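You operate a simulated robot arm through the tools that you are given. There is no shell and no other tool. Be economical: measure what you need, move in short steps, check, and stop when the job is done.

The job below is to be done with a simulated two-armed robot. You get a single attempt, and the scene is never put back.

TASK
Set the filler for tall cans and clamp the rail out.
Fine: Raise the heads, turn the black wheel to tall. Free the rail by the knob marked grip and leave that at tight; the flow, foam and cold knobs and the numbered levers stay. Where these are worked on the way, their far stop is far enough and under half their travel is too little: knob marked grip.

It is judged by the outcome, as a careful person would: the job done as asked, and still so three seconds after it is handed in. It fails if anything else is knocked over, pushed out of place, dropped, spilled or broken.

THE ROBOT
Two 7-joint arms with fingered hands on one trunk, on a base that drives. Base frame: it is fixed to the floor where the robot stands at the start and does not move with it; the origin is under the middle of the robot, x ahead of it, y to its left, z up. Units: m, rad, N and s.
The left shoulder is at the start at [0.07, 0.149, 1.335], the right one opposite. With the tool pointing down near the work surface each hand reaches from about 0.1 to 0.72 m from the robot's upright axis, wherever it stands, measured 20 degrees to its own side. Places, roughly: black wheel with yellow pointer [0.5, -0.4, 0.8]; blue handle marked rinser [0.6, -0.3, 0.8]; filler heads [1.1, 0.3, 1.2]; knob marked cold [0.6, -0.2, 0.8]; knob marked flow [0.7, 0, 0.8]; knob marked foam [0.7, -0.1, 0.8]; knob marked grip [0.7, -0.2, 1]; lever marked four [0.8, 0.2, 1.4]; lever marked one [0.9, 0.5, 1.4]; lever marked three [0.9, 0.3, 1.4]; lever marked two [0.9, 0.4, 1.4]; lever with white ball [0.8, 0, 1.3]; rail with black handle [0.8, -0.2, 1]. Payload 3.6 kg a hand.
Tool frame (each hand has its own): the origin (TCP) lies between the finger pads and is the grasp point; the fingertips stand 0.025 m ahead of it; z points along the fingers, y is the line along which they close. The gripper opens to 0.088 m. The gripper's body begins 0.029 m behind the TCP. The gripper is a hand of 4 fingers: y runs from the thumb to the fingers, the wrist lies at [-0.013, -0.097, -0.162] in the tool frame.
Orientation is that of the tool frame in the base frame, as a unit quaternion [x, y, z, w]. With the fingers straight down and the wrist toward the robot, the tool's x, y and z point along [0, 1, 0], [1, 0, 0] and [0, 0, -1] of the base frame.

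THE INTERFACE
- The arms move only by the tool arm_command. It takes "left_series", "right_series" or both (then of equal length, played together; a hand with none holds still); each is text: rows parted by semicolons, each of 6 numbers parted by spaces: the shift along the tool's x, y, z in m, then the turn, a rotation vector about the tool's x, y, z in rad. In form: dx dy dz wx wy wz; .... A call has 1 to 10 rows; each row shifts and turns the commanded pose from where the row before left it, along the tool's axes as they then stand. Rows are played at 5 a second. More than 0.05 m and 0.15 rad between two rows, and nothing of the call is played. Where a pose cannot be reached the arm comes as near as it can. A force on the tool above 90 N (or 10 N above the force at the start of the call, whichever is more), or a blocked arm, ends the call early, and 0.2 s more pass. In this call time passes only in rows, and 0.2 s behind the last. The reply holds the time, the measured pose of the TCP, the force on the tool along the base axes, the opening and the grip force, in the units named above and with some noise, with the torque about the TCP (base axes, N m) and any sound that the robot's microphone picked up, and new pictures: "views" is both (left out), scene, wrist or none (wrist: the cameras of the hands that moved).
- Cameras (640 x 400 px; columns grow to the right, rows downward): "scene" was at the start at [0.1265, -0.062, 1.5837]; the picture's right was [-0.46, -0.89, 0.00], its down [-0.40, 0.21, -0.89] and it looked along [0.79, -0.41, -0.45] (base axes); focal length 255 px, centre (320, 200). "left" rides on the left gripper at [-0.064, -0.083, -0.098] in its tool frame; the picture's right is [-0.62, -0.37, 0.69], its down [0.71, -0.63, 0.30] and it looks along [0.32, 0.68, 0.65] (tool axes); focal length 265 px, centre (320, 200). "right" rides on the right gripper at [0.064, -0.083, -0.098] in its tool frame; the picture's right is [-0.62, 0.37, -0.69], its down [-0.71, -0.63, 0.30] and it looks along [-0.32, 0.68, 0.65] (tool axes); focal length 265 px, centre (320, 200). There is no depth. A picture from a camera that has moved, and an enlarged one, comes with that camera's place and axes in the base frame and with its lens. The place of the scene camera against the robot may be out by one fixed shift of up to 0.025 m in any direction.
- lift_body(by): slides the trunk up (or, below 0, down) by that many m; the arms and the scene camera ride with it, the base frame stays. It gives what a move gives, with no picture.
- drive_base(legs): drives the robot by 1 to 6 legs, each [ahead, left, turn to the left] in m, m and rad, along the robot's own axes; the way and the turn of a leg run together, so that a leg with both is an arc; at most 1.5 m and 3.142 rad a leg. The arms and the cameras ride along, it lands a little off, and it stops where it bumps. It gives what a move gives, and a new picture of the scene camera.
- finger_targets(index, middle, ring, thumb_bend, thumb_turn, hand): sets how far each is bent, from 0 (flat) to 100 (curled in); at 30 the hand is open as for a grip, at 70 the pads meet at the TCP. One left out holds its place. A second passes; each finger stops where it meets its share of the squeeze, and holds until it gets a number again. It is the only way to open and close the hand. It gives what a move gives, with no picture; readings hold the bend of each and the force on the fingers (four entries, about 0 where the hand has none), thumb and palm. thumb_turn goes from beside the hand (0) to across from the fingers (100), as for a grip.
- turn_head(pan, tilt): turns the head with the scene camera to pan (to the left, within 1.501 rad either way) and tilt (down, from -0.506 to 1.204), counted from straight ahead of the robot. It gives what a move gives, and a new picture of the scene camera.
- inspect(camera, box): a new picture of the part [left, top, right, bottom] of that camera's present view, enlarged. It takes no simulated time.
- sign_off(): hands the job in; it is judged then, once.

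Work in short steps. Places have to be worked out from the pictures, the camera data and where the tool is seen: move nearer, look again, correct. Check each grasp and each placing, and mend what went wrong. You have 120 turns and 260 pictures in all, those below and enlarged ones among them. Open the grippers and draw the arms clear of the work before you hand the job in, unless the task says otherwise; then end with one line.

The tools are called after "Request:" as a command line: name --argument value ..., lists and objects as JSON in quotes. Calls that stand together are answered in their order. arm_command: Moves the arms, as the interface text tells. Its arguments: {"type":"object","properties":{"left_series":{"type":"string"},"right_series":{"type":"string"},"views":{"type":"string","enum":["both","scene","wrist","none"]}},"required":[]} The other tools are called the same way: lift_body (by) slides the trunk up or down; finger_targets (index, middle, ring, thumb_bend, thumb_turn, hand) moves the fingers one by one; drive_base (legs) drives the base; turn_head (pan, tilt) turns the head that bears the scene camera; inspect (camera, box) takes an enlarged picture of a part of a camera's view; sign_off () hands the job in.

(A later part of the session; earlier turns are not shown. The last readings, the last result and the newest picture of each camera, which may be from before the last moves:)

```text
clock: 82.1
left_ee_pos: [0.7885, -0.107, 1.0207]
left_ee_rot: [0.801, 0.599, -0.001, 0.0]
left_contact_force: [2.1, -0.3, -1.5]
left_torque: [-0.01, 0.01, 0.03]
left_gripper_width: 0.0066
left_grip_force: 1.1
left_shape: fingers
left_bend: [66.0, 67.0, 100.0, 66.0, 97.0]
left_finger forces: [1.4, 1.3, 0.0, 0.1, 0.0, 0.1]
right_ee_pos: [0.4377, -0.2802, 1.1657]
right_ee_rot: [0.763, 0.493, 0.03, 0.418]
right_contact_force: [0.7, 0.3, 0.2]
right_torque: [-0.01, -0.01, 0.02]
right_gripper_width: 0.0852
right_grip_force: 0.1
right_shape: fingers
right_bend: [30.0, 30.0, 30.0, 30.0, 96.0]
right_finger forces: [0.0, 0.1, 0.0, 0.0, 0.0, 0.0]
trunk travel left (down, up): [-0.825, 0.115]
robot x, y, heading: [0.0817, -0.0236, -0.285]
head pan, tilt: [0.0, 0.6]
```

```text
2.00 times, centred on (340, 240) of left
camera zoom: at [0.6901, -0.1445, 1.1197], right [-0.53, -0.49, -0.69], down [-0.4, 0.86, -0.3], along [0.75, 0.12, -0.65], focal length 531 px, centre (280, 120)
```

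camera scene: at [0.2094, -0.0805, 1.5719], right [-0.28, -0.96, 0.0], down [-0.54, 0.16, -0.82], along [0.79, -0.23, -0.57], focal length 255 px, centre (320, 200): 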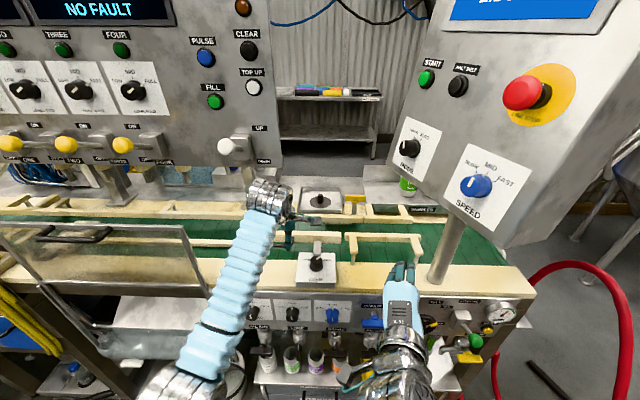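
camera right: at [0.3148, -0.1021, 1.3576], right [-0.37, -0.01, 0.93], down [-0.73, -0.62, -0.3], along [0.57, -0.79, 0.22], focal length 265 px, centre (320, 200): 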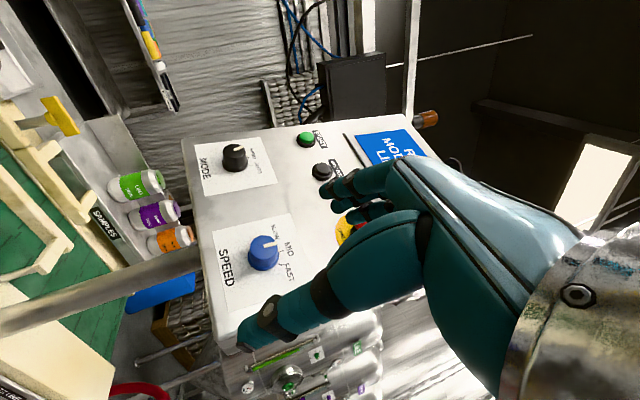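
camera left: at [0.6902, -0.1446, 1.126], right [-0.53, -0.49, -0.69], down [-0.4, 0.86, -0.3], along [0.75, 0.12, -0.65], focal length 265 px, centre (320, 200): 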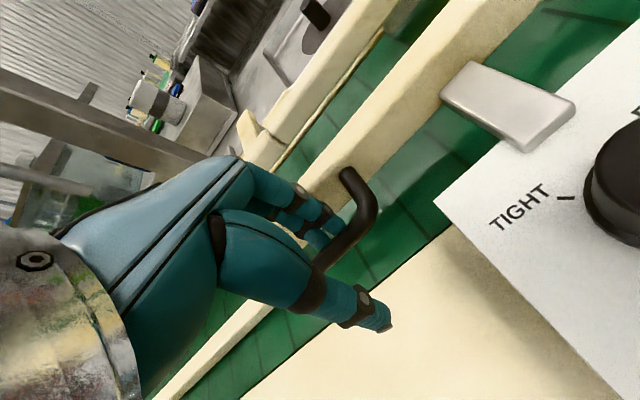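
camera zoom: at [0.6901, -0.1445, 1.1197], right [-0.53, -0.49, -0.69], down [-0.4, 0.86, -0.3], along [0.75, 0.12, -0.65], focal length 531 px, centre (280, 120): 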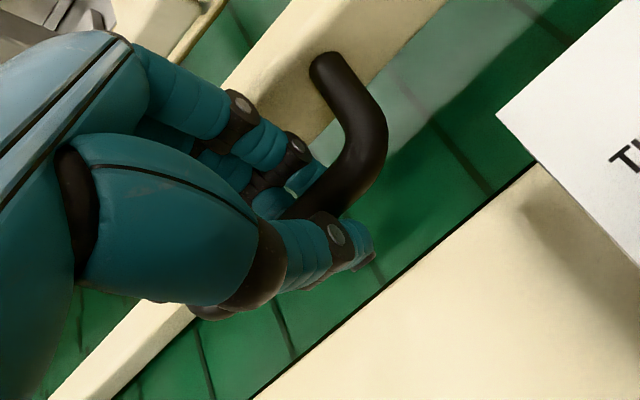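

The bar is captured. I pull toward the robot in 1 cm steps.

Request:
arm_command --left_series "0 -0.01 0 0 0 0;0 -0.01 0 0 0 0" --views "both"

Request:
inspect --camera "scene" --box '[240, 190, 400, 290]'

```text
clock: 82.7
left_ee_pos: [0.7689, -0.1003, 1.0205]
left_ee_rot: [0.801, 0.599, -0.001, 0.001]
left_contact_force: [1.8, 0.3, -2.6]
left_torque: [0.01, 0.0, -0.01]
left_gripper_width: 0.0068
left_grip_force: 0.9
left_shape: fingers
left_bend: [66.0, 67.0, 100.0, 66.0, 97.0]
left_finger forces: [1.3, 1.3, 0.0, 0.0, 0.1, 0.1]
right_ee_pos: [0.4364, -0.2795, 1.1666]
right_ee_rot: [0.763, 0.493, 0.03, 0.417]
right_contact_force: [0.1, 0.4, -0.7]
right_torque: [-0.03, -0.01, 0.0]
right_gripper_width: 0.0852
right_grip_force: 0.0
right_shape: fingers
right_bend: [30.0, 30.0, 30.0, 30.0, 96.0]
right_finger forces: [0.0, 0.0, 0.0, 0.0, 0.1, 0.0]
trunk travel left (down, up): [-0.825, 0.115]
robot x, y, heading: [0.0823, -0.0247, -0.287]
head pan, tilt: [0.0, 0.6]
camera scene: at [0.208, -0.0828, 1.572], right [-0.28, -0.96, 0.0], down [-0.54, 0.16, -0.83], along [0.79, -0.23, -0.56], focal length 255 px, centre (320, 200)
camera left: at [0.6708, -0.1386, 1.1201], right [-0.53, -0.49, -0.69], down [-0.4, 0.86, -0.3], along [0.75, 0.12, -0.65], focal length 265 px, centre (320, 200)
```

scene: 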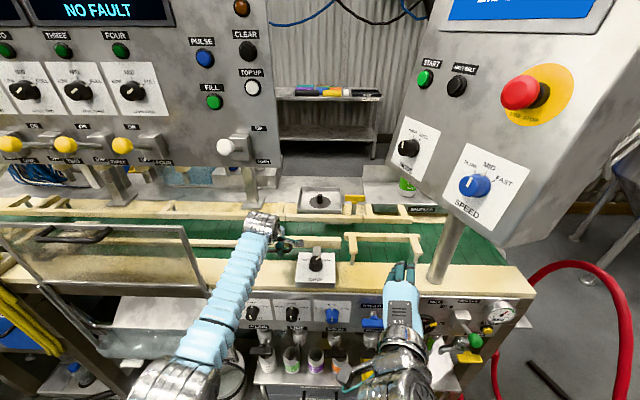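
left: 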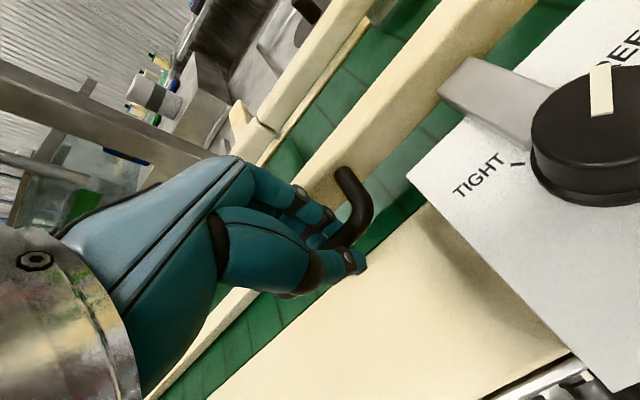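

```text
4.00 times, centred on (320, 240) of scene
camera zoom: at [0.208, -0.0828, 1.572], right [-0.28, -0.96, 0.0], down [-0.54, 0.16, -0.83], along [0.79, -0.23, -0.56], focal length 1020 px, centre (320, 40)
```

zoom: 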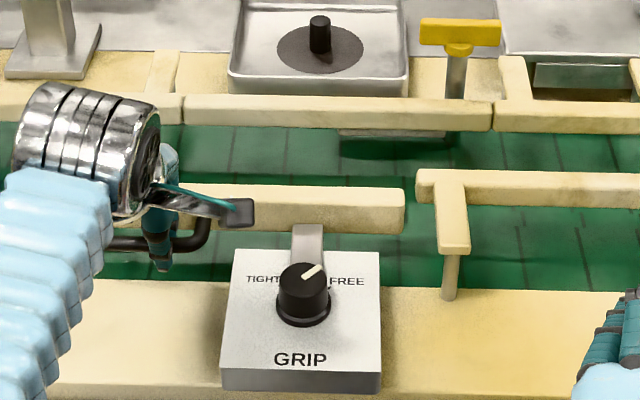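

The rail slides freely, so the clamp is indeed free. Keep pulling until the outer stop.

Request:
arm_command --left_series "0 -0.01 0 0 0 0;0 -0.01 0 0 0 0" --views "none"

Request:
inspect --camera "scene" --box '[240, 190, 400, 290]'

```text
clock: 83.3
left_ee_pos: [0.7487, -0.0944, 1.0213]
left_ee_rot: [0.801, 0.599, 0.0, 0.0]
left_contact_force: [2.4, -0.5, -3.3]
left_torque: [0.01, -0.04, -0.01]
left_gripper_width: 0.0073
left_grip_force: 1.6
left_shape: fingers
left_bend: [66.0, 67.0, 100.0, 66.0, 97.0]
left_finger forces: [1.3, 1.2, 0.0, 0.0, 0.0, 0.0]
right_ee_pos: [0.4372, -0.2786, 1.1677]
right_ee_rot: [0.763, 0.492, 0.028, 0.418]
right_contact_force: [-0.8, -0.2, -0.2]
right_torque: [-0.02, 0.0, -0.01]
right_gripper_width: 0.0853
right_grip_force: 0.1
right_shape: fingers
right_bend: [30.0, 30.0, 30.0, 30.0, 96.0]
right_finger forces: [0.1, 0.0, 0.0, 0.0, 0.1, 0.0]
trunk travel left (down, up): [-0.825, 0.115]
robot x, y, heading: [0.0791, -0.0228, -0.283]
head pan, tilt: [0.0, 0.6]
```

```text
4.00 times, centred on (320, 240) of scene
camera zoom: at [0.2076, -0.0826, 1.572], right [-0.28, -0.96, 0.0], down [-0.54, 0.16, -0.83], along [0.79, -0.23, -0.56], focal length 1020 px, centre (320, 40)
```

zoom: 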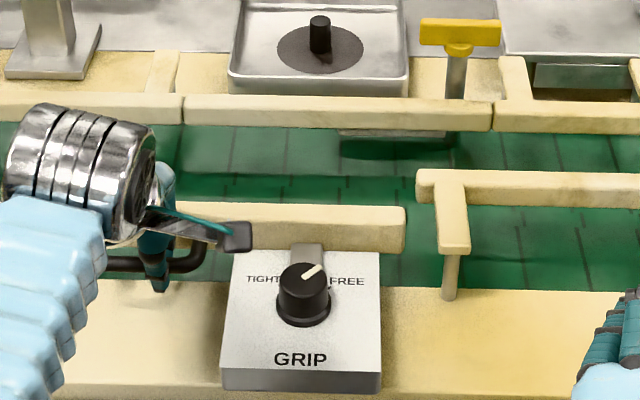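

Four cm out; the rail is close to the knob box. Smaller steps now until it stops.

Request:
arm_command --left_series "0 -0.006 0 0 0 0;0 -0.006 0 0 0 0" --views "none"

Request:
inspect --camera "scene" --box '[240, 190, 400, 290]'

```text
clock: 83.9
left_ee_pos: [0.741, -0.092, 1.0211]
left_ee_rot: [0.801, 0.599, 0.0, 0.001]
left_contact_force: [9.7, -3.1, -0.6]
left_torque: [-0.03, -0.16, -0.01]
left_gripper_width: 0.0132
left_grip_force: 4.3
left_shape: fingers
left_bend: [61.0, 63.0, 100.0, 66.0, 97.0]
left_finger forces: [5.3, 3.5, 0.0, 0.0, 0.1, 0.0]
right_ee_pos: [0.439, -0.2796, 1.1651]
right_ee_rot: [0.763, 0.494, 0.028, 0.417]
right_contact_force: [0.4, -0.5, 0.0]
right_torque: [-0.03, 0.01, 0.03]
right_gripper_width: 0.0853
right_grip_force: 0.1
right_shape: fingers
right_bend: [30.0, 30.0, 30.0, 30.0, 96.0]
right_finger forces: [0.0, 0.1, 0.1, 0.0, 0.0, 0.0]
trunk travel left (down, up): [-0.825, 0.115]
robot x, y, heading: [0.0806, -0.0224, -0.285]
head pan, tilt: [0.0, 0.6]
```

```text
4.00 times, centred on (320, 240) of scene
camera zoom: at [0.2115, -0.0843, 1.5717], right [-0.28, -0.96, 0.0], down [-0.54, 0.16, -0.82], along [0.79, -0.23, -0.57], focal length 1020 px, centre (320, 40)
```

zoom: 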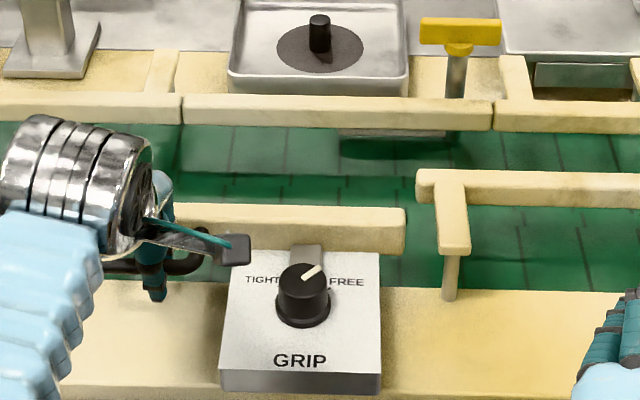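

The rail did not move further and the pull rose to ~10 N: it is at its outer stop. I relax, open the thumb and lift out.

Request:
arm_command --left_series "0 0.008 0 0 0 0" --views "none"

Request:
finger_targets --hand "left" --index 62 --middle 62 --thumb_bend 35

Request:
arm_command --left_series "0 0 -0.015 0 0 0;0 0 -0.02 0 0 0;0 0 -0.035 0 0 0;0 0 -0.035 0 0 0" --views "wrist"

Request:
inspect --camera "scene" --box '[240, 190, 400, 290]'

```text
clock: 84.3
left_ee_pos: [0.7464, -0.0942, 1.0199]
left_ee_rot: [0.801, 0.599, -0.001, -0.001]
left_contact_force: [3.5, -1.1, -2.5]
left_torque: [-0.02, -0.05, 0.0]
left_gripper_width: 0.0088
left_grip_force: 1.9
left_shape: fingers
left_bend: [65.0, 66.0, 100.0, 66.0, 97.0]
left_finger forces: [2.1, 1.9, 0.1, 0.0, 0.0, 0.0]
right_ee_pos: [0.4375, -0.2792, 1.167]
right_ee_rot: [0.762, 0.493, 0.029, 0.418]
right_contact_force: [-0.3, 0.0, -0.8]
right_torque: [-0.04, 0.01, -0.01]
right_gripper_width: 0.0854
right_grip_force: 0.0
right_shape: fingers
right_bend: [30.0, 30.0, 30.0, 30.0, 96.0]
right_finger forces: [0.1, 0.0, 0.0, 0.0, 0.0, 0.0]
trunk travel left (down, up): [-0.825, 0.115]
robot x, y, heading: [0.0784, -0.023, -0.287]
head pan, tilt: [0.0, 0.6]
```

```text
clock: 85.3
left_ee_pos: [0.7459, -0.0951, 1.022]
left_ee_rot: [0.801, 0.599, -0.001, 0.0]
left_contact_force: [0.3, 0.0, -0.2]
left_torque: [-0.03, 0.02, 0.0]
left_gripper_width: 0.0443
left_grip_force: 0.1
left_shape: fingers
left_bend: [62.0, 62.0, 100.0, 35.0, 97.0]
left_finger forces: [0.0, 0.0, 0.0, 0.1, 0.0, 0.0]
right_ee_pos: [0.4357, -0.2797, 1.1673]
right_ee_rot: [0.762, 0.493, 0.03, 0.418]
right_contact_force: [0.5, -0.6, 0.1]
right_torque: [0.01, -0.01, 0.03]
right_gripper_width: 0.0851
right_grip_force: 0.1
right_shape: fingers
right_bend: [30.0, 30.0, 30.0, 30.0, 96.0]
right_finger forces: [0.0, 0.0, 0.0, 0.0, 0.0, 0.0]
trunk travel left (down, up): [-0.825, 0.115]
robot x, y, heading: [0.0806, -0.0226, -0.288]
head pan, tilt: [0.0, 0.6]
```

```text
clock: 86.3
left_ee_pos: [0.7457, -0.0939, 1.1268]
left_ee_rot: [0.801, 0.599, 0.001, 0.0]
left_contact_force: [-0.2, 0.0, -0.7]
left_torque: [0.0, 0.02, 0.0]
left_gripper_width: 0.0445
left_grip_force: 0.1
left_shape: fingers
left_bend: [62.0, 62.0, 100.0, 35.0, 97.0]
left_finger forces: [0.1, 0.0, 0.0, 0.0, 0.0, 0.0]
right_ee_pos: [0.4368, -0.2811, 1.1671]
right_ee_rot: [0.763, 0.493, 0.029, 0.418]
right_contact_force: [0.8, -1.0, -0.5]
right_torque: [-0.01, 0.02, -0.01]
right_gripper_width: 0.0854
right_grip_force: 0.1
right_shape: fingers
right_bend: [30.0, 30.0, 30.0, 30.0, 96.0]
right_finger forces: [0.0, 0.0, 0.0, 0.0, 0.0, 0.0]
trunk travel left (down, up): [-0.825, 0.115]
robot x, y, heading: [0.0769, -0.0225, -0.285]
head pan, tilt: [0.0, 0.6]
camera left: at [0.647, -0.132, 1.2266], right [-0.53, -0.49, -0.69], down [-0.4, 0.86, -0.3], along [0.75, 0.12, -0.65], focal length 265 px, centre (320, 200)
```

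left: 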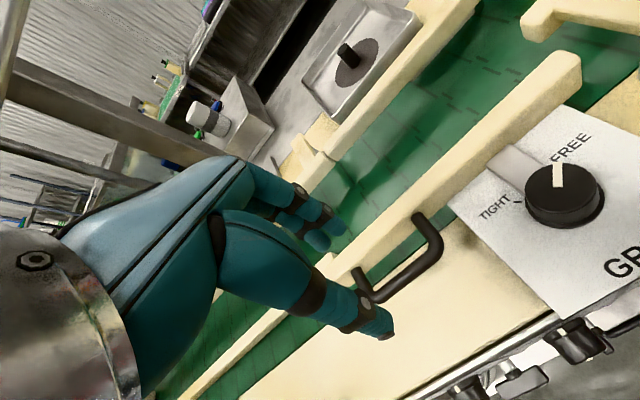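

```text
4.00 times, centred on (320, 240) of scene
camera zoom: at [0.2079, -0.0837, 1.5719], right [-0.28, -0.96, 0.0], down [-0.54, 0.16, -0.83], along [0.79, -0.23, -0.56], focal length 1020 px, centre (320, 40)
```

zoom: 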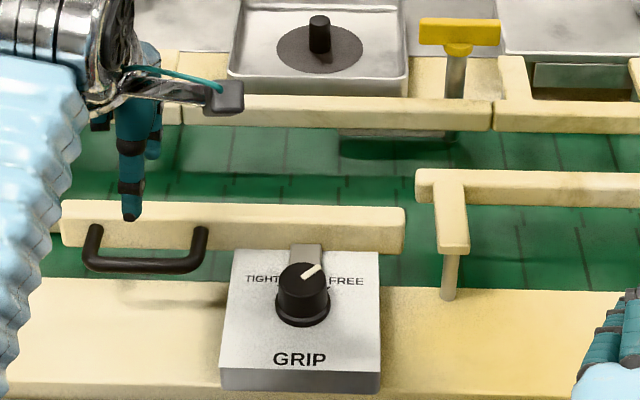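

The rail stays out. Now the knob goes back to TIGHT (counter-clockwise): I open the hand to the knob width, move above the knob, and pre-roll clockwise ~1.05 rad.

Request:
finger_targets --hand "left" --index 42 --middle 42 --ring 42 --thumb_bend 42

Request:
arm_command --left_series "-0.039 -0.0087 0.005 0 0 0;-0.039 -0.0087 0.005 0 0 0;-0.039 -0.0087 0.005 0 0 0;0 0 0 0 0 0.15;0 0 0 0 0 0.15;0 0 0 0 0 0.15;0 0 0 0 0 0.15;0 0 0 0 0 0.15;0 0 0 0 0 0.15;0 0 0 0 0 0.15" --views "both"

Request:
inspect --camera "left" --box '[220, 140, 460, 340]'

```text
clock: 87.3
left_ee_pos: [0.7454, -0.0941, 1.1265]
left_ee_rot: [0.801, 0.599, 0.001, 0.001]
left_contact_force: [0.6, -0.4, -0.6]
left_torque: [0.0, -0.02, -0.02]
left_gripper_width: 0.0591
left_grip_force: 0.1
left_shape: fingers
left_bend: [42.0, 42.0, 42.0, 42.0, 97.0]
left_finger forces: [0.0, 0.1, 0.1, 0.0, 0.0, 0.1]
right_ee_pos: [0.4367, -0.2803, 1.1657]
right_ee_rot: [0.763, 0.492, 0.028, 0.418]
right_contact_force: [-0.2, -0.3, -0.3]
right_torque: [0.0, -0.02, -0.04]
right_gripper_width: 0.0852
right_grip_force: 0.0
right_shape: fingers
right_bend: [30.0, 30.0, 30.0, 30.0, 96.0]
right_finger forces: [0.0, 0.1, 0.0, 0.0, 0.0, 0.0]
trunk travel left (down, up): [-0.825, 0.115]
robot x, y, heading: [0.079, -0.0226, -0.284]
head pan, tilt: [0.0, 0.6]
```

```text
clock: 89.5
left_ee_pos: [0.6874, -0.1997, 1.1106]
left_ee_rot: [0.993, 0.116, 0.0, 0.0]
left_contact_force: [0.5, 0.1, 0.6]
left_torque: [0.02, 0.0, 0.0]
left_gripper_width: 0.0595
left_grip_force: 0.0
left_shape: fingers
left_bend: [42.0, 42.0, 42.0, 42.0, 97.0]
left_finger forces: [0.1, 0.1, 0.0, 0.1, 0.0, 0.1]
right_ee_pos: [0.4372, -0.2804, 1.1667]
right_ee_rot: [0.763, 0.492, 0.028, 0.418]
right_contact_force: [-0.4, 0.1, 0.6]
right_torque: [-0.02, 0.02, 0.0]
right_gripper_width: 0.0853
right_grip_force: 0.0
right_shape: fingers
right_bend: [30.0, 30.0, 30.0, 30.0, 96.0]
right_finger forces: [0.0, 0.1, 0.0, 0.0, 0.0, 0.1]
trunk travel left (down, up): [-0.825, 0.115]
robot x, y, heading: [0.0796, -0.0243, -0.29]
head pan, tilt: [0.0, 0.6]
camera scene: at [0.2086, -0.0834, 1.5719], right [-0.28, -0.96, 0.0], down [-0.54, 0.16, -0.82], along [0.79, -0.23, -0.57], focal length 255 px, centre (320, 200)
camera left: at [0.6061, -0.1327, 1.2102], right [-0.69, 0.22, -0.69], down [0.55, 0.78, -0.31], along [0.47, -0.59, -0.65], focal length 265 px, centre (320, 200)
```

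scene: 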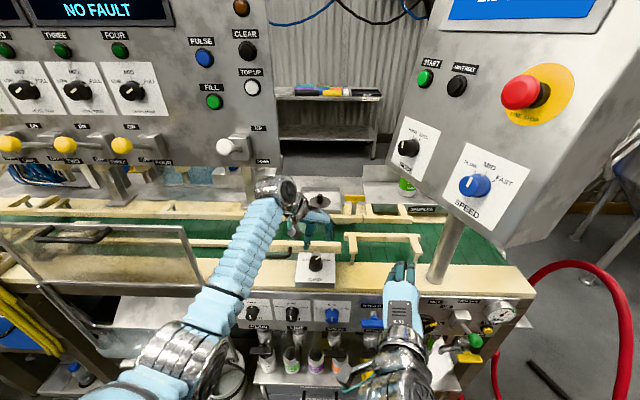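
left: 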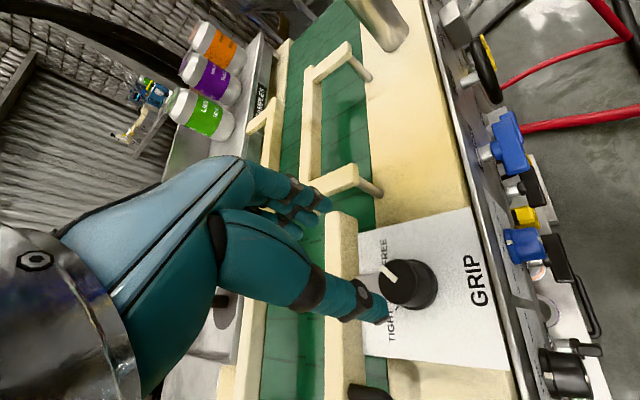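

```text
2.00 times, centred on (340, 240) of left
camera zoom: at [0.6061, -0.1327, 1.2102], right [-0.69, 0.22, -0.69], down [0.55, 0.78, -0.31], along [0.47, -0.59, -0.65], focal length 531 px, centre (280, 120)
```

zoom: 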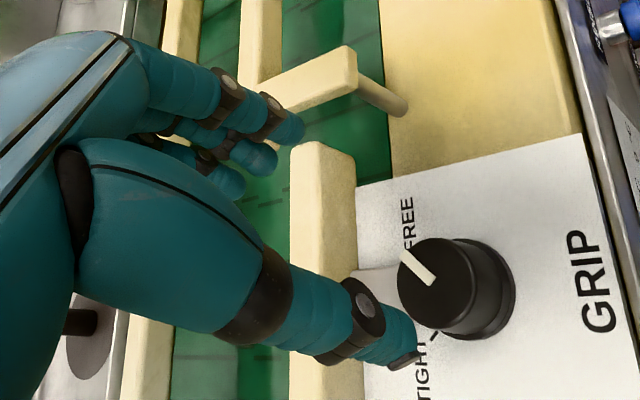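

Knob is ~6 mm in +x and a few mm in -y of the TCP. I correct, descend partway and look.

Request:
arm_command --left_series "0.006 -0.004 0.02 0 0 0;0 0 0.025 0 0 0;0 0 0.018 0 0 0" --views "wrist"

Request:
inspect --camera "left" --box '[220, 140, 460, 340]'

Request:
inspect --camera "scene" --box '[270, 200, 370, 300]'

```text
clock: 90.3
left_ee_pos: [0.6926, -0.1942, 1.0468]
left_ee_rot: [0.993, 0.118, 0.002, 0.0]
left_contact_force: [0.1, -0.3, -0.8]
left_torque: [0.03, 0.0, 0.04]
left_gripper_width: 0.0594
left_grip_force: 0.0
left_shape: fingers
left_bend: [42.0, 42.0, 42.0, 42.0, 97.0]
left_finger forces: [0.0, 0.0, 0.0, 0.1, 0.0, 0.0]
right_ee_pos: [0.4377, -0.2792, 1.167]
right_ee_rot: [0.763, 0.493, 0.03, 0.418]
right_contact_force: [0.1, 0.7, 0.0]
right_torque: [-0.01, -0.02, -0.01]
right_gripper_width: 0.0854
right_grip_force: 0.1
right_shape: fingers
right_bend: [30.0, 30.0, 30.0, 30.0, 96.0]
right_finger forces: [0.1, 0.1, 0.0, 0.1, 0.0, 0.0]
trunk travel left (down, up): [-0.825, 0.115]
robot x, y, heading: [0.0816, -0.0238, -0.288]
head pan, tilt: [0.0, 0.6]
camera left: at [0.6098, -0.1279, 1.1471], right [-0.69, 0.21, -0.69], down [0.55, 0.78, -0.3], along [0.48, -0.59, -0.65], focal length 265 px, centre (320, 200)
```

left: 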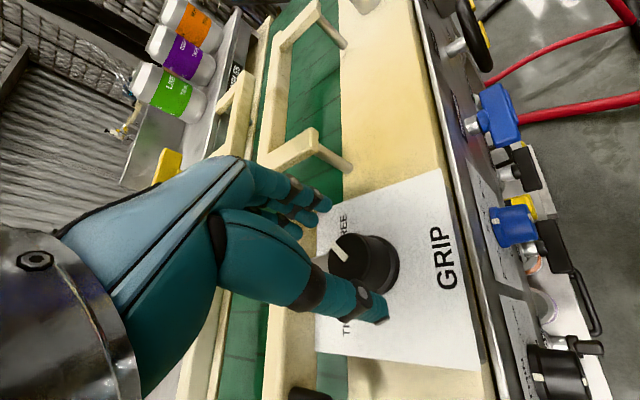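

```text
2.00 times, centred on (340, 240) of left
camera zoom: at [0.6098, -0.1279, 1.1471], right [-0.69, 0.21, -0.69], down [0.55, 0.78, -0.3], along [0.48, -0.59, -0.65], focal length 531 px, centre (280, 120)
```

zoom: 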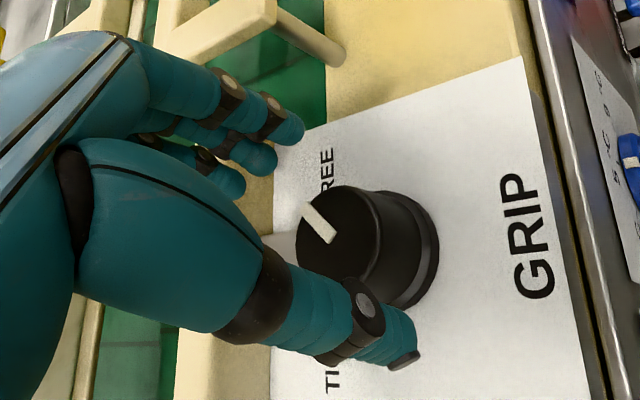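

```text
4.00 times, centred on (320, 250) of scene
camera zoom: at [0.2074, -0.0838, 1.572], right [-0.28, -0.96, 0.0], down [-0.54, 0.16, -0.83], along [0.79, -0.23, -0.56], focal length 1020 px, centre (320, 0)
```

zoom: 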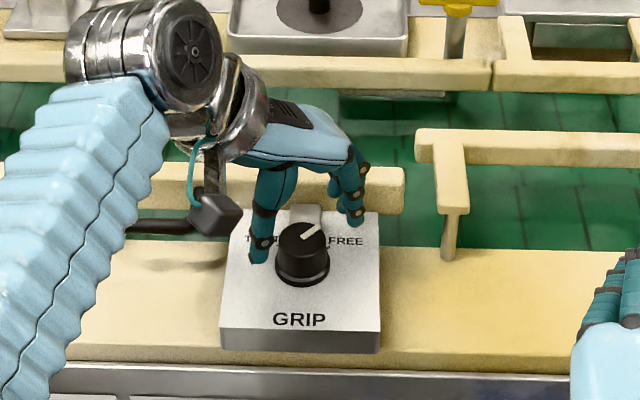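

Scene view shows thumb and fingers straddling the knob symmetrically. I lower 22 mm and close in stages.

Request:
arm_command --left_series "-0.001 -0.003 0.011 0 0 0;0 0 0.011 0 0 0" --views "none"

Request:
finger_targets --hand "left" --index 60 --middle 60 --ring 55 --thumb_bend 60

Request:
inspect --camera "left" --box '[220, 140, 460, 340]'

Request:
inspect --camera "scene" --box '[270, 200, 370, 300]'

```text
clock: 90.9
left_ee_pos: [0.69, -0.1918, 1.0258]
left_ee_rot: [0.993, 0.118, 0.0, 0.0]
left_contact_force: [0.4, -0.8, -0.4]
left_torque: [0.03, -0.03, 0.0]
left_gripper_width: 0.0592
left_grip_force: 0.0
left_shape: fingers
left_bend: [42.0, 42.0, 42.0, 42.0, 97.0]
left_finger forces: [0.0, 0.0, 0.0, 0.1, 0.0, 0.0]
right_ee_pos: [0.4368, -0.2794, 1.1674]
right_ee_rot: [0.763, 0.493, 0.029, 0.417]
right_contact_force: [0.0, -0.6, -0.2]
right_torque: [0.0, 0.01, -0.02]
right_gripper_width: 0.0854
right_grip_force: 0.1
right_shape: fingers
right_bend: [30.0, 30.0, 30.0, 30.0, 96.0]
right_finger forces: [0.1, 0.1, 0.0, 0.0, 0.0, 0.0]
trunk travel left (down, up): [-0.825, 0.115]
robot x, y, heading: [0.0812, -0.0279, -0.288]
head pan, tilt: [0.0, 0.6]
```

```text
clock: 91.9
left_ee_pos: [0.691, -0.1906, 1.0266]
left_ee_rot: [0.993, 0.117, 0.0, 0.0]
left_contact_force: [0.6, -5.6, 0.3]
left_torque: [-0.07, -0.03, 0.0]
left_gripper_width: 0.0251
left_grip_force: 3.8
left_shape: fingers
left_bend: [57.0, 57.0, 55.0, 58.0, 97.0]
left_finger forces: [2.0, 3.1, 0.0, 0.0, 1.2, 0.1]
right_ee_pos: [0.4377, -0.2811, 1.1671]
right_ee_rot: [0.762, 0.493, 0.029, 0.419]
right_contact_force: [0.0, -0.7, -0.3]
right_torque: [0.05, -0.03, 0.0]
right_gripper_width: 0.0851
right_grip_force: 0.1
right_shape: fingers
right_bend: [30.0, 30.0, 30.0, 30.0, 96.0]
right_finger forces: [0.1, 0.1, 0.0, 0.0, 0.0, 0.0]
trunk travel left (down, up): [-0.825, 0.115]
robot x, y, heading: [0.0791, -0.0205, -0.293]
head pan, tilt: [0.0, 0.6]
```

```text
2.00 times, centred on (340, 240) of left
camera zoom: at [0.6088, -0.126, 1.1256], right [-0.69, 0.21, -0.69], down [0.55, 0.78, -0.3], along [0.47, -0.59, -0.65], focal length 531 px, centre (280, 120)
```

zoom: 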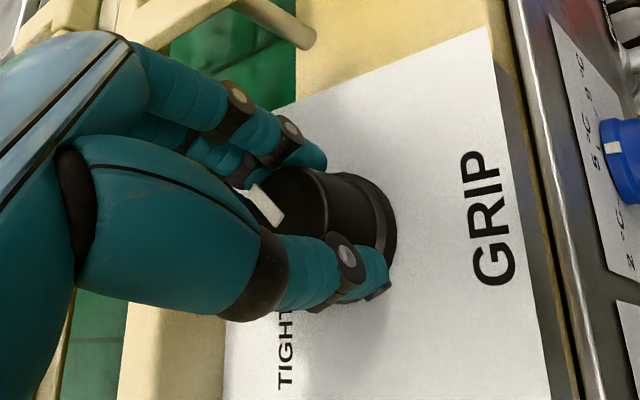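

```text
4.00 times, centred on (320, 250) of scene
camera zoom: at [0.208, -0.0845, 1.572], right [-0.28, -0.96, 0.0], down [-0.54, 0.16, -0.82], along [0.79, -0.23, -0.57], focal length 1020 px, centre (320, 0)
```

zoom: 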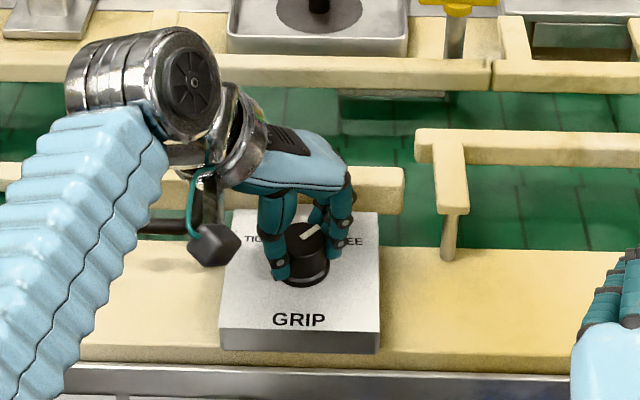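

Contact on both sides. I firm up moderately and turn counter-clockwise 0.3 rad, checking the mark.

Request:
finger_targets --hand "left" --index 64 --middle 64 --thumb_bend 66

Request:
arm_command --left_series "0 0 0 0 0 -0.1;0 0 0 0 0 -0.1;0 0 0 0 0 -0.1" --views "none"

Request:
inspect --camera "left" --box '[220, 140, 460, 340]'

Request:
inspect --camera "scene" --box '[270, 200, 370, 300]'

```text
clock: 92.9
left_ee_pos: [0.6907, -0.1919, 1.0273]
left_ee_rot: [0.993, 0.118, 0.0, 0.0]
left_contact_force: [1.5, -4.9, -0.7]
left_torque: [-0.14, -0.06, -0.06]
left_gripper_width: 0.0238
left_grip_force: 7.2
left_shape: fingers
left_bend: [57.0, 58.0, 55.0, 60.0, 97.0]
left_finger forces: [3.5, 5.2, 0.0, 0.0, 4.3, 0.1]
right_ee_pos: [0.4372, -0.2801, 1.1674]
right_ee_rot: [0.763, 0.492, 0.029, 0.418]
right_contact_force: [0.7, -0.4, 0.0]
right_torque: [0.04, 0.0, 0.0]
right_gripper_width: 0.0853
right_grip_force: 0.0
right_shape: fingers
right_bend: [30.0, 30.0, 30.0, 30.0, 96.0]
right_finger forces: [0.0, 0.0, 0.1, 0.1, 0.0, 0.0]
trunk travel left (down, up): [-0.825, 0.115]
robot x, y, heading: [0.081, -0.0208, -0.288]
head pan, tilt: [0.0, 0.6]
```

```text
clock: 93.7
left_ee_pos: [0.6908, -0.1914, 1.0259]
left_ee_rot: [0.964, 0.266, 0.0, 0.0]
left_contact_force: [2.6, -7.6, 0.5]
left_torque: [-0.18, -0.08, -0.05]
left_gripper_width: 0.0233
left_grip_force: 7.5
left_shape: fingers
left_bend: [57.0, 58.0, 55.0, 61.0, 97.0]
left_finger forces: [4.8, 6.0, 0.1, 0.0, 3.8, 0.0]
right_ee_pos: [0.4373, -0.2802, 1.1663]
right_ee_rot: [0.763, 0.493, 0.029, 0.417]
right_contact_force: [-0.3, -0.3, -0.6]
right_torque: [-0.01, 0.0, -0.02]
right_gripper_width: 0.0853
right_grip_force: 0.0
right_shape: fingers
right_bend: [30.0, 30.0, 30.0, 30.0, 96.0]
right_finger forces: [0.0, 0.0, 0.1, 0.0, 0.0, 0.0]
trunk travel left (down, up): [-0.825, 0.115]
robot x, y, heading: [0.0785, -0.0223, -0.286]
head pan, tilt: [0.0, 0.6]
```

```text
2.00 times, centred on (340, 240) of left
camera zoom: at [0.5933, -0.1537, 1.1256], right [-0.72, 0.0, -0.69], down [0.29, 0.91, -0.3], along [0.63, -0.42, -0.65], focal length 531 px, centre (280, 120)
```

zoom: 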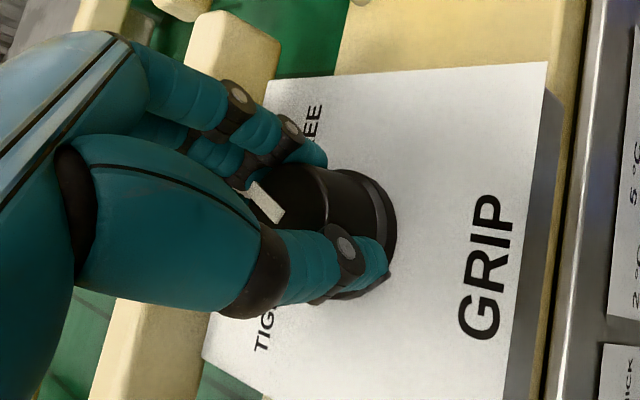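

```text
4.00 times, centred on (320, 250) of scene
camera zoom: at [0.2083, -0.0855, 1.5719], right [-0.28, -0.96, 0.0], down [-0.54, 0.16, -0.82], along [0.79, -0.23, -0.57], focal length 1020 px, centre (320, 0)
```

zoom: 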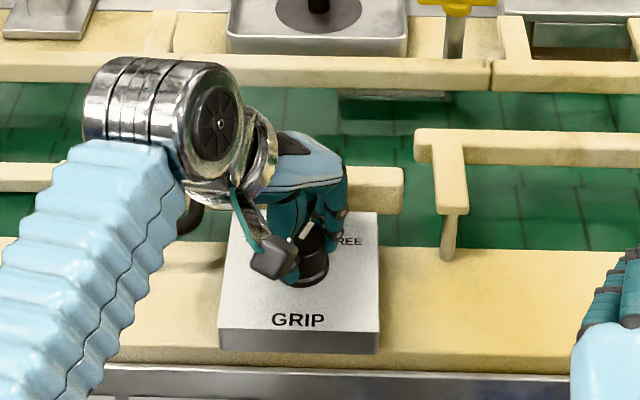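

The mark stays fixed relative to the fingers, so the knob follows. Continue counter-clockwise.

Request:
arm_command --left_series "0 0 0 0 0 -0.1;0 0 0 0 0 -0.1;0 0 0 0 0 -0.1;0 0 0 0 0 -0.1;0 0 0 0 0 -0.1" --views "none"

Request:
inspect --camera "left" --box '[220, 140, 460, 340]'

```text
clock: 94.9
left_ee_pos: [0.6928, -0.1932, 1.0263]
left_ee_rot: [0.869, 0.495, 0.002, 0.001]
left_contact_force: [6.3, -8.4, 3.1]
left_torque: [-0.23, -0.2, -0.06]
left_gripper_width: 0.0233
left_grip_force: 8.2
left_shape: fingers
left_bend: [56.0, 57.0, 55.0, 62.0, 96.0]
left_finger forces: [6.3, 6.4, 0.0, 0.0, 3.7, 0.0]
right_ee_pos: [0.438, -0.2816, 1.1665]
right_ee_rot: [0.763, 0.493, 0.03, 0.418]
right_contact_force: [0.3, -1.0, -0.8]
right_torque: [-0.02, 0.0, -0.01]
right_gripper_width: 0.0855
right_grip_force: 0.1
right_shape: fingers
right_bend: [30.0, 30.0, 30.0, 30.0, 96.0]
right_finger forces: [0.0, 0.0, 0.1, 0.2, 0.0, 0.0]
trunk travel left (down, up): [-0.825, 0.115]
robot x, y, heading: [0.0784, -0.0235, -0.286]
head pan, tilt: [0.0, 0.6]
```

```text
2.00 times, centred on (340, 240) of left
camera zoom: at [0.5873, -0.2057, 1.1251], right [-0.63, -0.35, -0.69], down [-0.18, 0.94, -0.3], along [0.75, -0.07, -0.65], focal length 531 px, centre (280, 120)
```

zoom: 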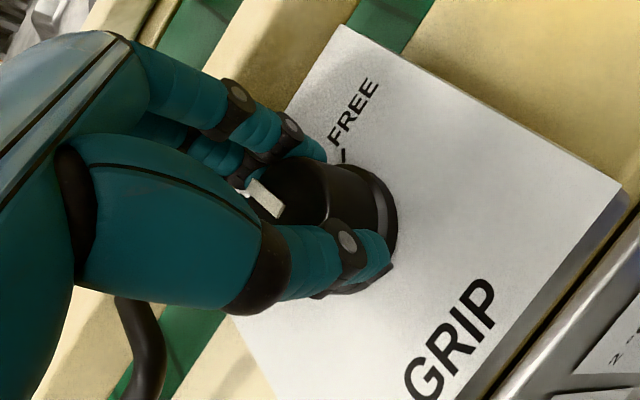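

Still following (about 46° so far). Continue toward TIGHT.

Request:
arm_command --left_series "0 0 0 0 0 -0.1;0 0 0 0 0 -0.1;0 0 0 0 0 -0.1;0 0 0 0 0 -0.1" --views "none"

Request:
inspect --camera "left" --box '[220, 140, 460, 340]'

```text
clock: 96.1
left_ee_pos: [0.7079, -0.1542, 1.0157]
left_ee_rot: [0.741, 0.671, 0.032, -0.016]
left_contact_force: [-5.7, -1.7, 14.8]
left_torque: [0.04, 0.27, 0.01]
left_gripper_width: 0.0111
left_grip_force: 8.5
left_shape: fingers
left_bend: [64.0, 64.0, 57.0, 65.0, 98.0]
left_finger forces: [0.0, 0.1, 3.6, 0.0, 12.5, 0.1]
right_ee_pos: [0.4357, -0.2814, 1.1676]
right_ee_rot: [0.763, 0.492, 0.03, 0.418]
right_contact_force: [0.3, -0.3, -0.3]
right_torque: [0.04, -0.03, 0.0]
right_gripper_width: 0.0854
right_grip_force: 0.1
right_shape: fingers
right_bend: [30.0, 30.0, 30.0, 30.0, 96.0]
right_finger forces: [0.0, 0.0, 0.1, 0.1, 0.1, 0.0]
trunk travel left (down, up): [-0.825, 0.115]
robot x, y, heading: [0.0814, -0.0221, -0.287]
head pan, tilt: [0.0, 0.6]
stopped in row 4 (left hand): the arm was blocked; the commanded pose is now the measured one
```

```text
2.00 times, centred on (340, 240) of left
camera zoom: at [0.6167, -0.216, 1.1088], right [-0.41, -0.53, -0.74], down [-0.55, 0.79, -0.27], along [0.73, 0.3, -0.62], focal length 531 px, centre (280, 120)
```

zoom: 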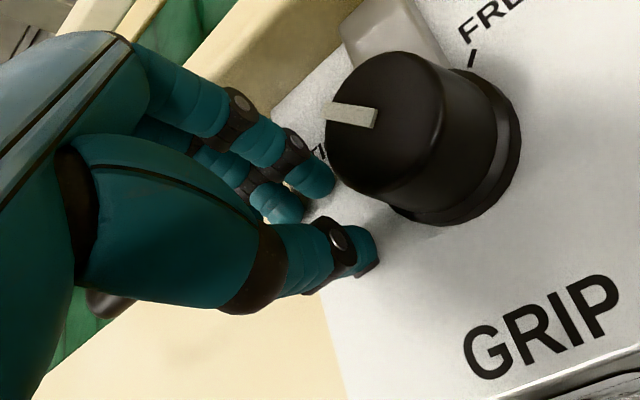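

The wrist reached its limit and slipped off leftward, but the mark now points ~44° left, i.e. at TIGHT. I lift straight up, then open and inspect.

Request:
arm_command --left_series "0 0 -0.015 0 0 0;0 0 -0.03 0 0 0;0 0 -0.04 0 0 0" --views "wrist"

Request:
inspect --camera "scene" --box '[240, 190, 400, 290]'

```text
clock: 97.1
left_ee_pos: [0.7179, -0.1306, 1.0868]
left_ee_rot: [0.728, 0.682, 0.051, -0.035]
left_contact_force: [-1.3, 0.1, -0.1]
left_torque: [0.02, 0.01, -0.01]
left_gripper_width: 0.0091
left_grip_force: 0.2
left_shape: fingers
left_bend: [64.0, 64.0, 55.0, 66.0, 97.0]
left_finger forces: [0.1, 0.0, 0.1, 0.0, 0.1, 0.1]
right_ee_pos: [0.4383, -0.2786, 1.1676]
right_ee_rot: [0.763, 0.493, 0.03, 0.417]
right_contact_force: [-0.2, -0.3, -0.2]
right_torque: [0.03, 0.01, 0.04]
right_gripper_width: 0.0855
right_grip_force: 0.1
right_shape: fingers
right_bend: [30.0, 30.0, 30.0, 30.0, 96.0]
right_finger forces: [0.1, 0.1, 0.0, 0.0, 0.1, 0.0]
trunk travel left (down, up): [-0.825, 0.115]
robot x, y, heading: [0.0797, -0.0241, -0.284]
head pan, tilt: [0.0, 0.6]
stopped in row 3 (left hand): the arm was blocked; the commanded pose is now the measured one
camera left: at [0.628, -0.2006, 1.176], right [-0.39, -0.5, -0.77], down [-0.57, 0.79, -0.23], along [0.72, 0.35, -0.6], focal length 265 px, centre (320, 200)
```

left: 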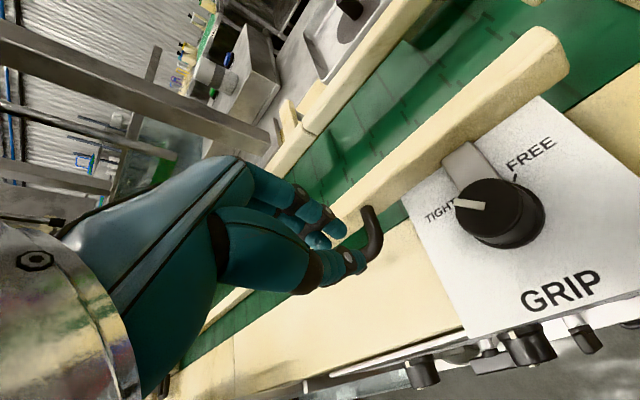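

```text
4.00 times, centred on (320, 240) of scene
camera zoom: at [0.2082, -0.0836, 1.5719], right [-0.28, -0.96, 0.0], down [-0.54, 0.16, -0.82], along [0.79, -0.23, -0.57], focal length 1020 px, centre (320, 40)
```

zoom: 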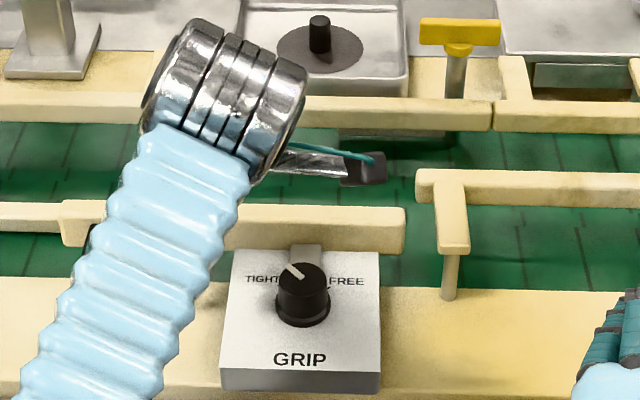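

Knob is at TIGHT and the rail is still out. The arm is near a wrist limit, so I unwind the roll while lifting away.

Request:
arm_command --left_series "0 0 0 0 0 0.1;0 0 -0.01 0 0 0.1;0 0 -0.03 0 0 0.1;0 0 -0.03 0 0 0;0 0 -0.03 0 0 0" --views "both"

```text
clock: 98.3
left_ee_pos: [0.7135, -0.145, 1.1863]
left_ee_rot: [0.824, 0.563, 0.044, -0.041]
left_contact_force: [-0.5, 0.0, -0.5]
left_torque: [0.0, 0.01, 0.0]
left_gripper_width: 0.0091
left_grip_force: 0.0
left_shape: fingers
left_bend: [64.0, 64.0, 55.0, 66.0, 97.0]
left_finger forces: [0.0, 0.0, 0.0, 0.0, 0.1, 0.0]
right_ee_pos: [0.4372, -0.2795, 1.1669]
right_ee_rot: [0.763, 0.492, 0.029, 0.418]
right_contact_force: [0.0, -0.5, 0.3]
right_torque: [-0.02, 0.02, -0.02]
right_gripper_width: 0.0853
right_grip_force: 0.1
right_shape: fingers
right_bend: [30.0, 30.0, 30.0, 30.0, 96.0]
right_finger forces: [0.0, 0.0, 0.1, 0.0, 0.0, 0.0]
trunk travel left (down, up): [-0.825, 0.115]
robot x, y, heading: [0.079, -0.0262, -0.284]
head pan, tilt: [0.0, 0.6]
camera scene: at [0.2075, -0.0837, 1.572], right [-0.28, -0.96, 0.0], down [-0.54, 0.16, -0.83], along [0.79, -0.23, -0.56], focal length 255 px, centre (320, 200)
camera left: at [0.6097, -0.1864, 1.2791], right [-0.55, -0.36, -0.75], down [-0.32, 0.92, -0.2], along [0.77, 0.13, -0.62], focal length 265 px, centre (320, 200)
```

scene: 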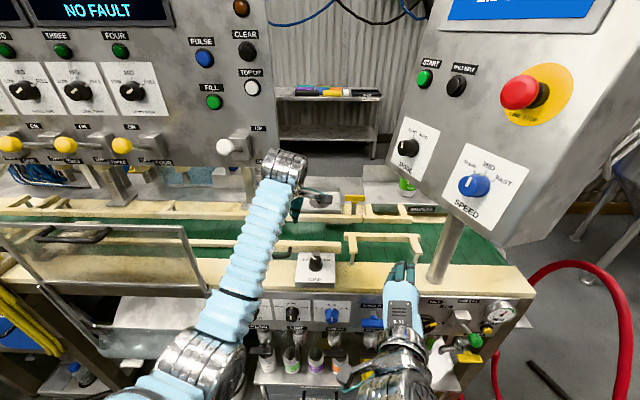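
left: 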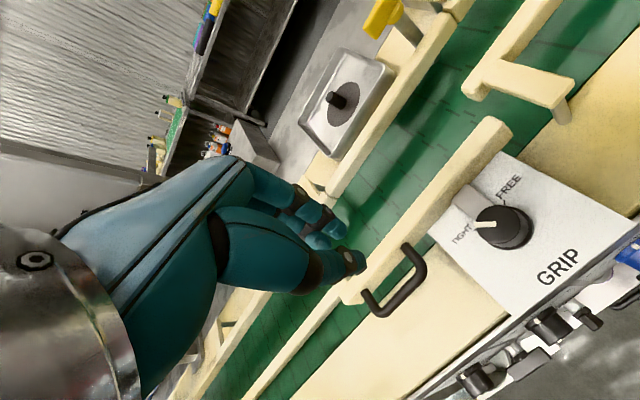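

All clear. I open the left hand and drive straight back to clear the machine, then verify everything.

Request:
finger_targets --hand "left" --index 30 --middle 30 --ring 30 --thumb_bend 30

Request:
drive_base --legs '[[-0.3, 0, 0]]'

Request:
inspect --camera "scene" --box '[240, 140, 400, 240]'

Request:
inspect --camera "scene" --box '[60, 60, 300, 220]'

Request:
inspect --camera "scene" --box '[230, 200, 490, 340]'

```text
clock: 99.3
left_ee_pos: [0.7136, -0.1453, 1.1846]
left_ee_rot: [0.824, 0.564, 0.043, -0.042]
left_contact_force: [-0.2, -0.1, -0.5]
left_torque: [-0.01, 0.02, -0.01]
left_gripper_width: 0.0846
left_grip_force: 0.1
left_shape: fingers
left_bend: [30.0, 30.0, 30.0, 30.0, 97.0]
left_finger forces: [0.0, 0.0, 0.1, 0.1, 0.0, 0.1]
right_ee_pos: [0.4377, -0.2784, 1.1679]
right_ee_rot: [0.763, 0.492, 0.029, 0.418]
right_contact_force: [0.4, -0.1, 1.0]
right_torque: [0.02, 0.03, 0.0]
right_gripper_width: 0.0852
right_grip_force: 0.1
right_shape: fingers
right_bend: [30.0, 30.0, 30.0, 30.0, 96.0]
right_finger forces: [0.0, 0.0, 0.0, 0.0, 0.0, 0.0]
trunk travel left (down, up): [-0.825, 0.115]
robot x, y, heading: [0.0828, -0.0206, -0.286]
head pan, tilt: [0.0, 0.6]
```

```text
clock: 101.3
left_ee_pos: [0.4275, -0.059, 1.1867]
left_ee_rot: [0.824, 0.564, 0.043, -0.042]
left_contact_force: [0.3, -0.7, 0.2]
left_torque: [0.03, 0.02, 0.01]
left_gripper_width: 0.0846
left_grip_force: 0.0
left_shape: fingers
left_bend: [30.0, 30.0, 30.0, 30.0, 97.0]
left_finger forces: [0.0, 0.0, 0.0, 0.0, 0.0, 0.1]
right_ee_pos: [0.1509, -0.1924, 1.1666]
right_ee_rot: [0.762, 0.493, 0.029, 0.418]
right_contact_force: [0.4, 0.3, -0.1]
right_torque: [-0.05, 0.01, 0.0]
right_gripper_width: 0.0854
right_grip_force: 0.1
right_shape: fingers
right_bend: [30.0, 30.0, 30.0, 30.0, 96.0]
right_finger forces: [0.0, 0.1, 0.0, 0.1, 0.0, 0.0]
trunk travel left (down, up): [-0.825, 0.115]
robot x, y, heading: [-0.2122, 0.0642, -0.284]
head pan, tilt: [0.0, 0.6]
camera scene: at [-0.0819, 0.0039, 1.5719], right [-0.28, -0.96, 0.0], down [-0.54, 0.16, -0.82], along [0.79, -0.23, -0.57], focal length 255 px, centre (320, 200)
```

scene: 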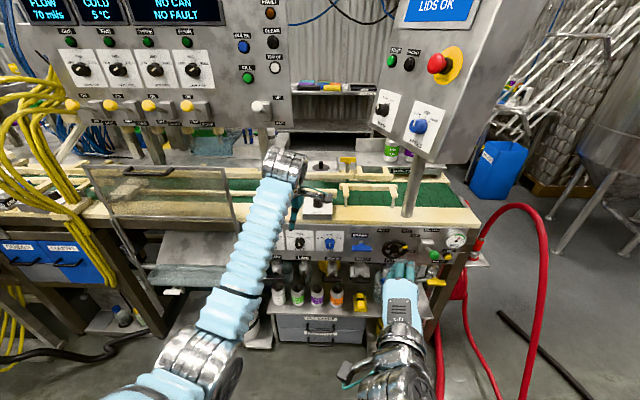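

```text
4.00 times, centred on (320, 190) of scene
camera zoom: at [-0.0819, 0.0039, 1.5719], right [-0.28, -0.96, 0.0], down [-0.54, 0.16, -0.82], along [0.79, -0.23, -0.57], focal length 1020 px, centre (320, 240)
```

zoom: 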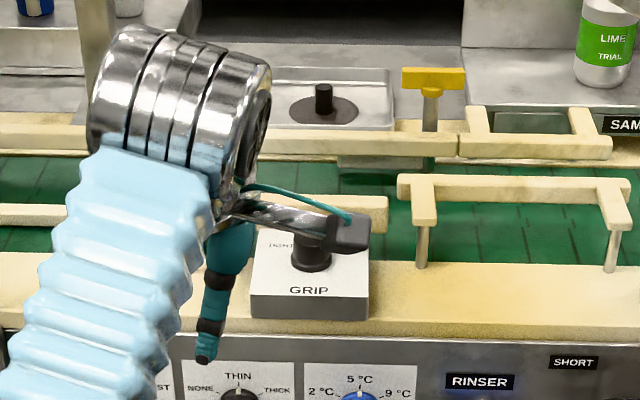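

```text
2.50 times, centred on (180, 140) of scene
camera zoom: at [-0.0819, 0.0039, 1.5719], right [-0.28, -0.96, 0.0], down [-0.54, 0.16, -0.82], along [0.79, -0.23, -0.57], focal length 638 px, centre (670, 350)
```

zoom: 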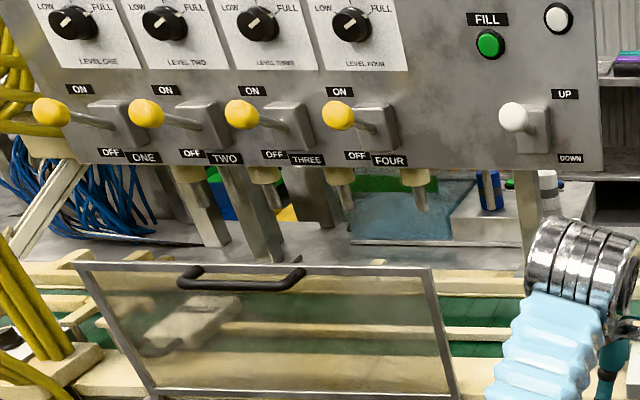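

```text
2.46 times, centred on (360, 270) of scene
camera zoom: at [-0.0819, 0.0039, 1.5719], right [-0.28, -0.96, 0.0], down [-0.54, 0.16, -0.82], along [0.79, -0.23, -0.57], focal length 628 px, centre (222, 28)
```

zoom: 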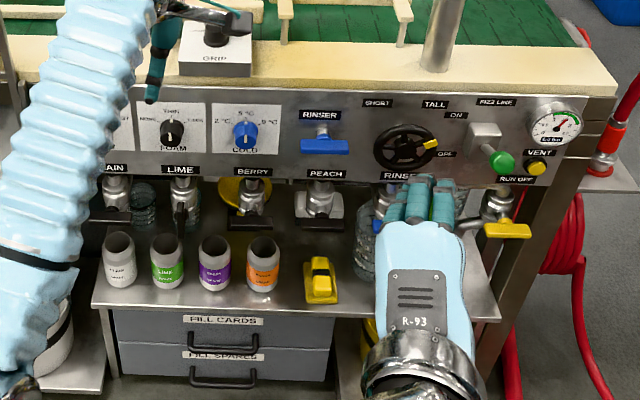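

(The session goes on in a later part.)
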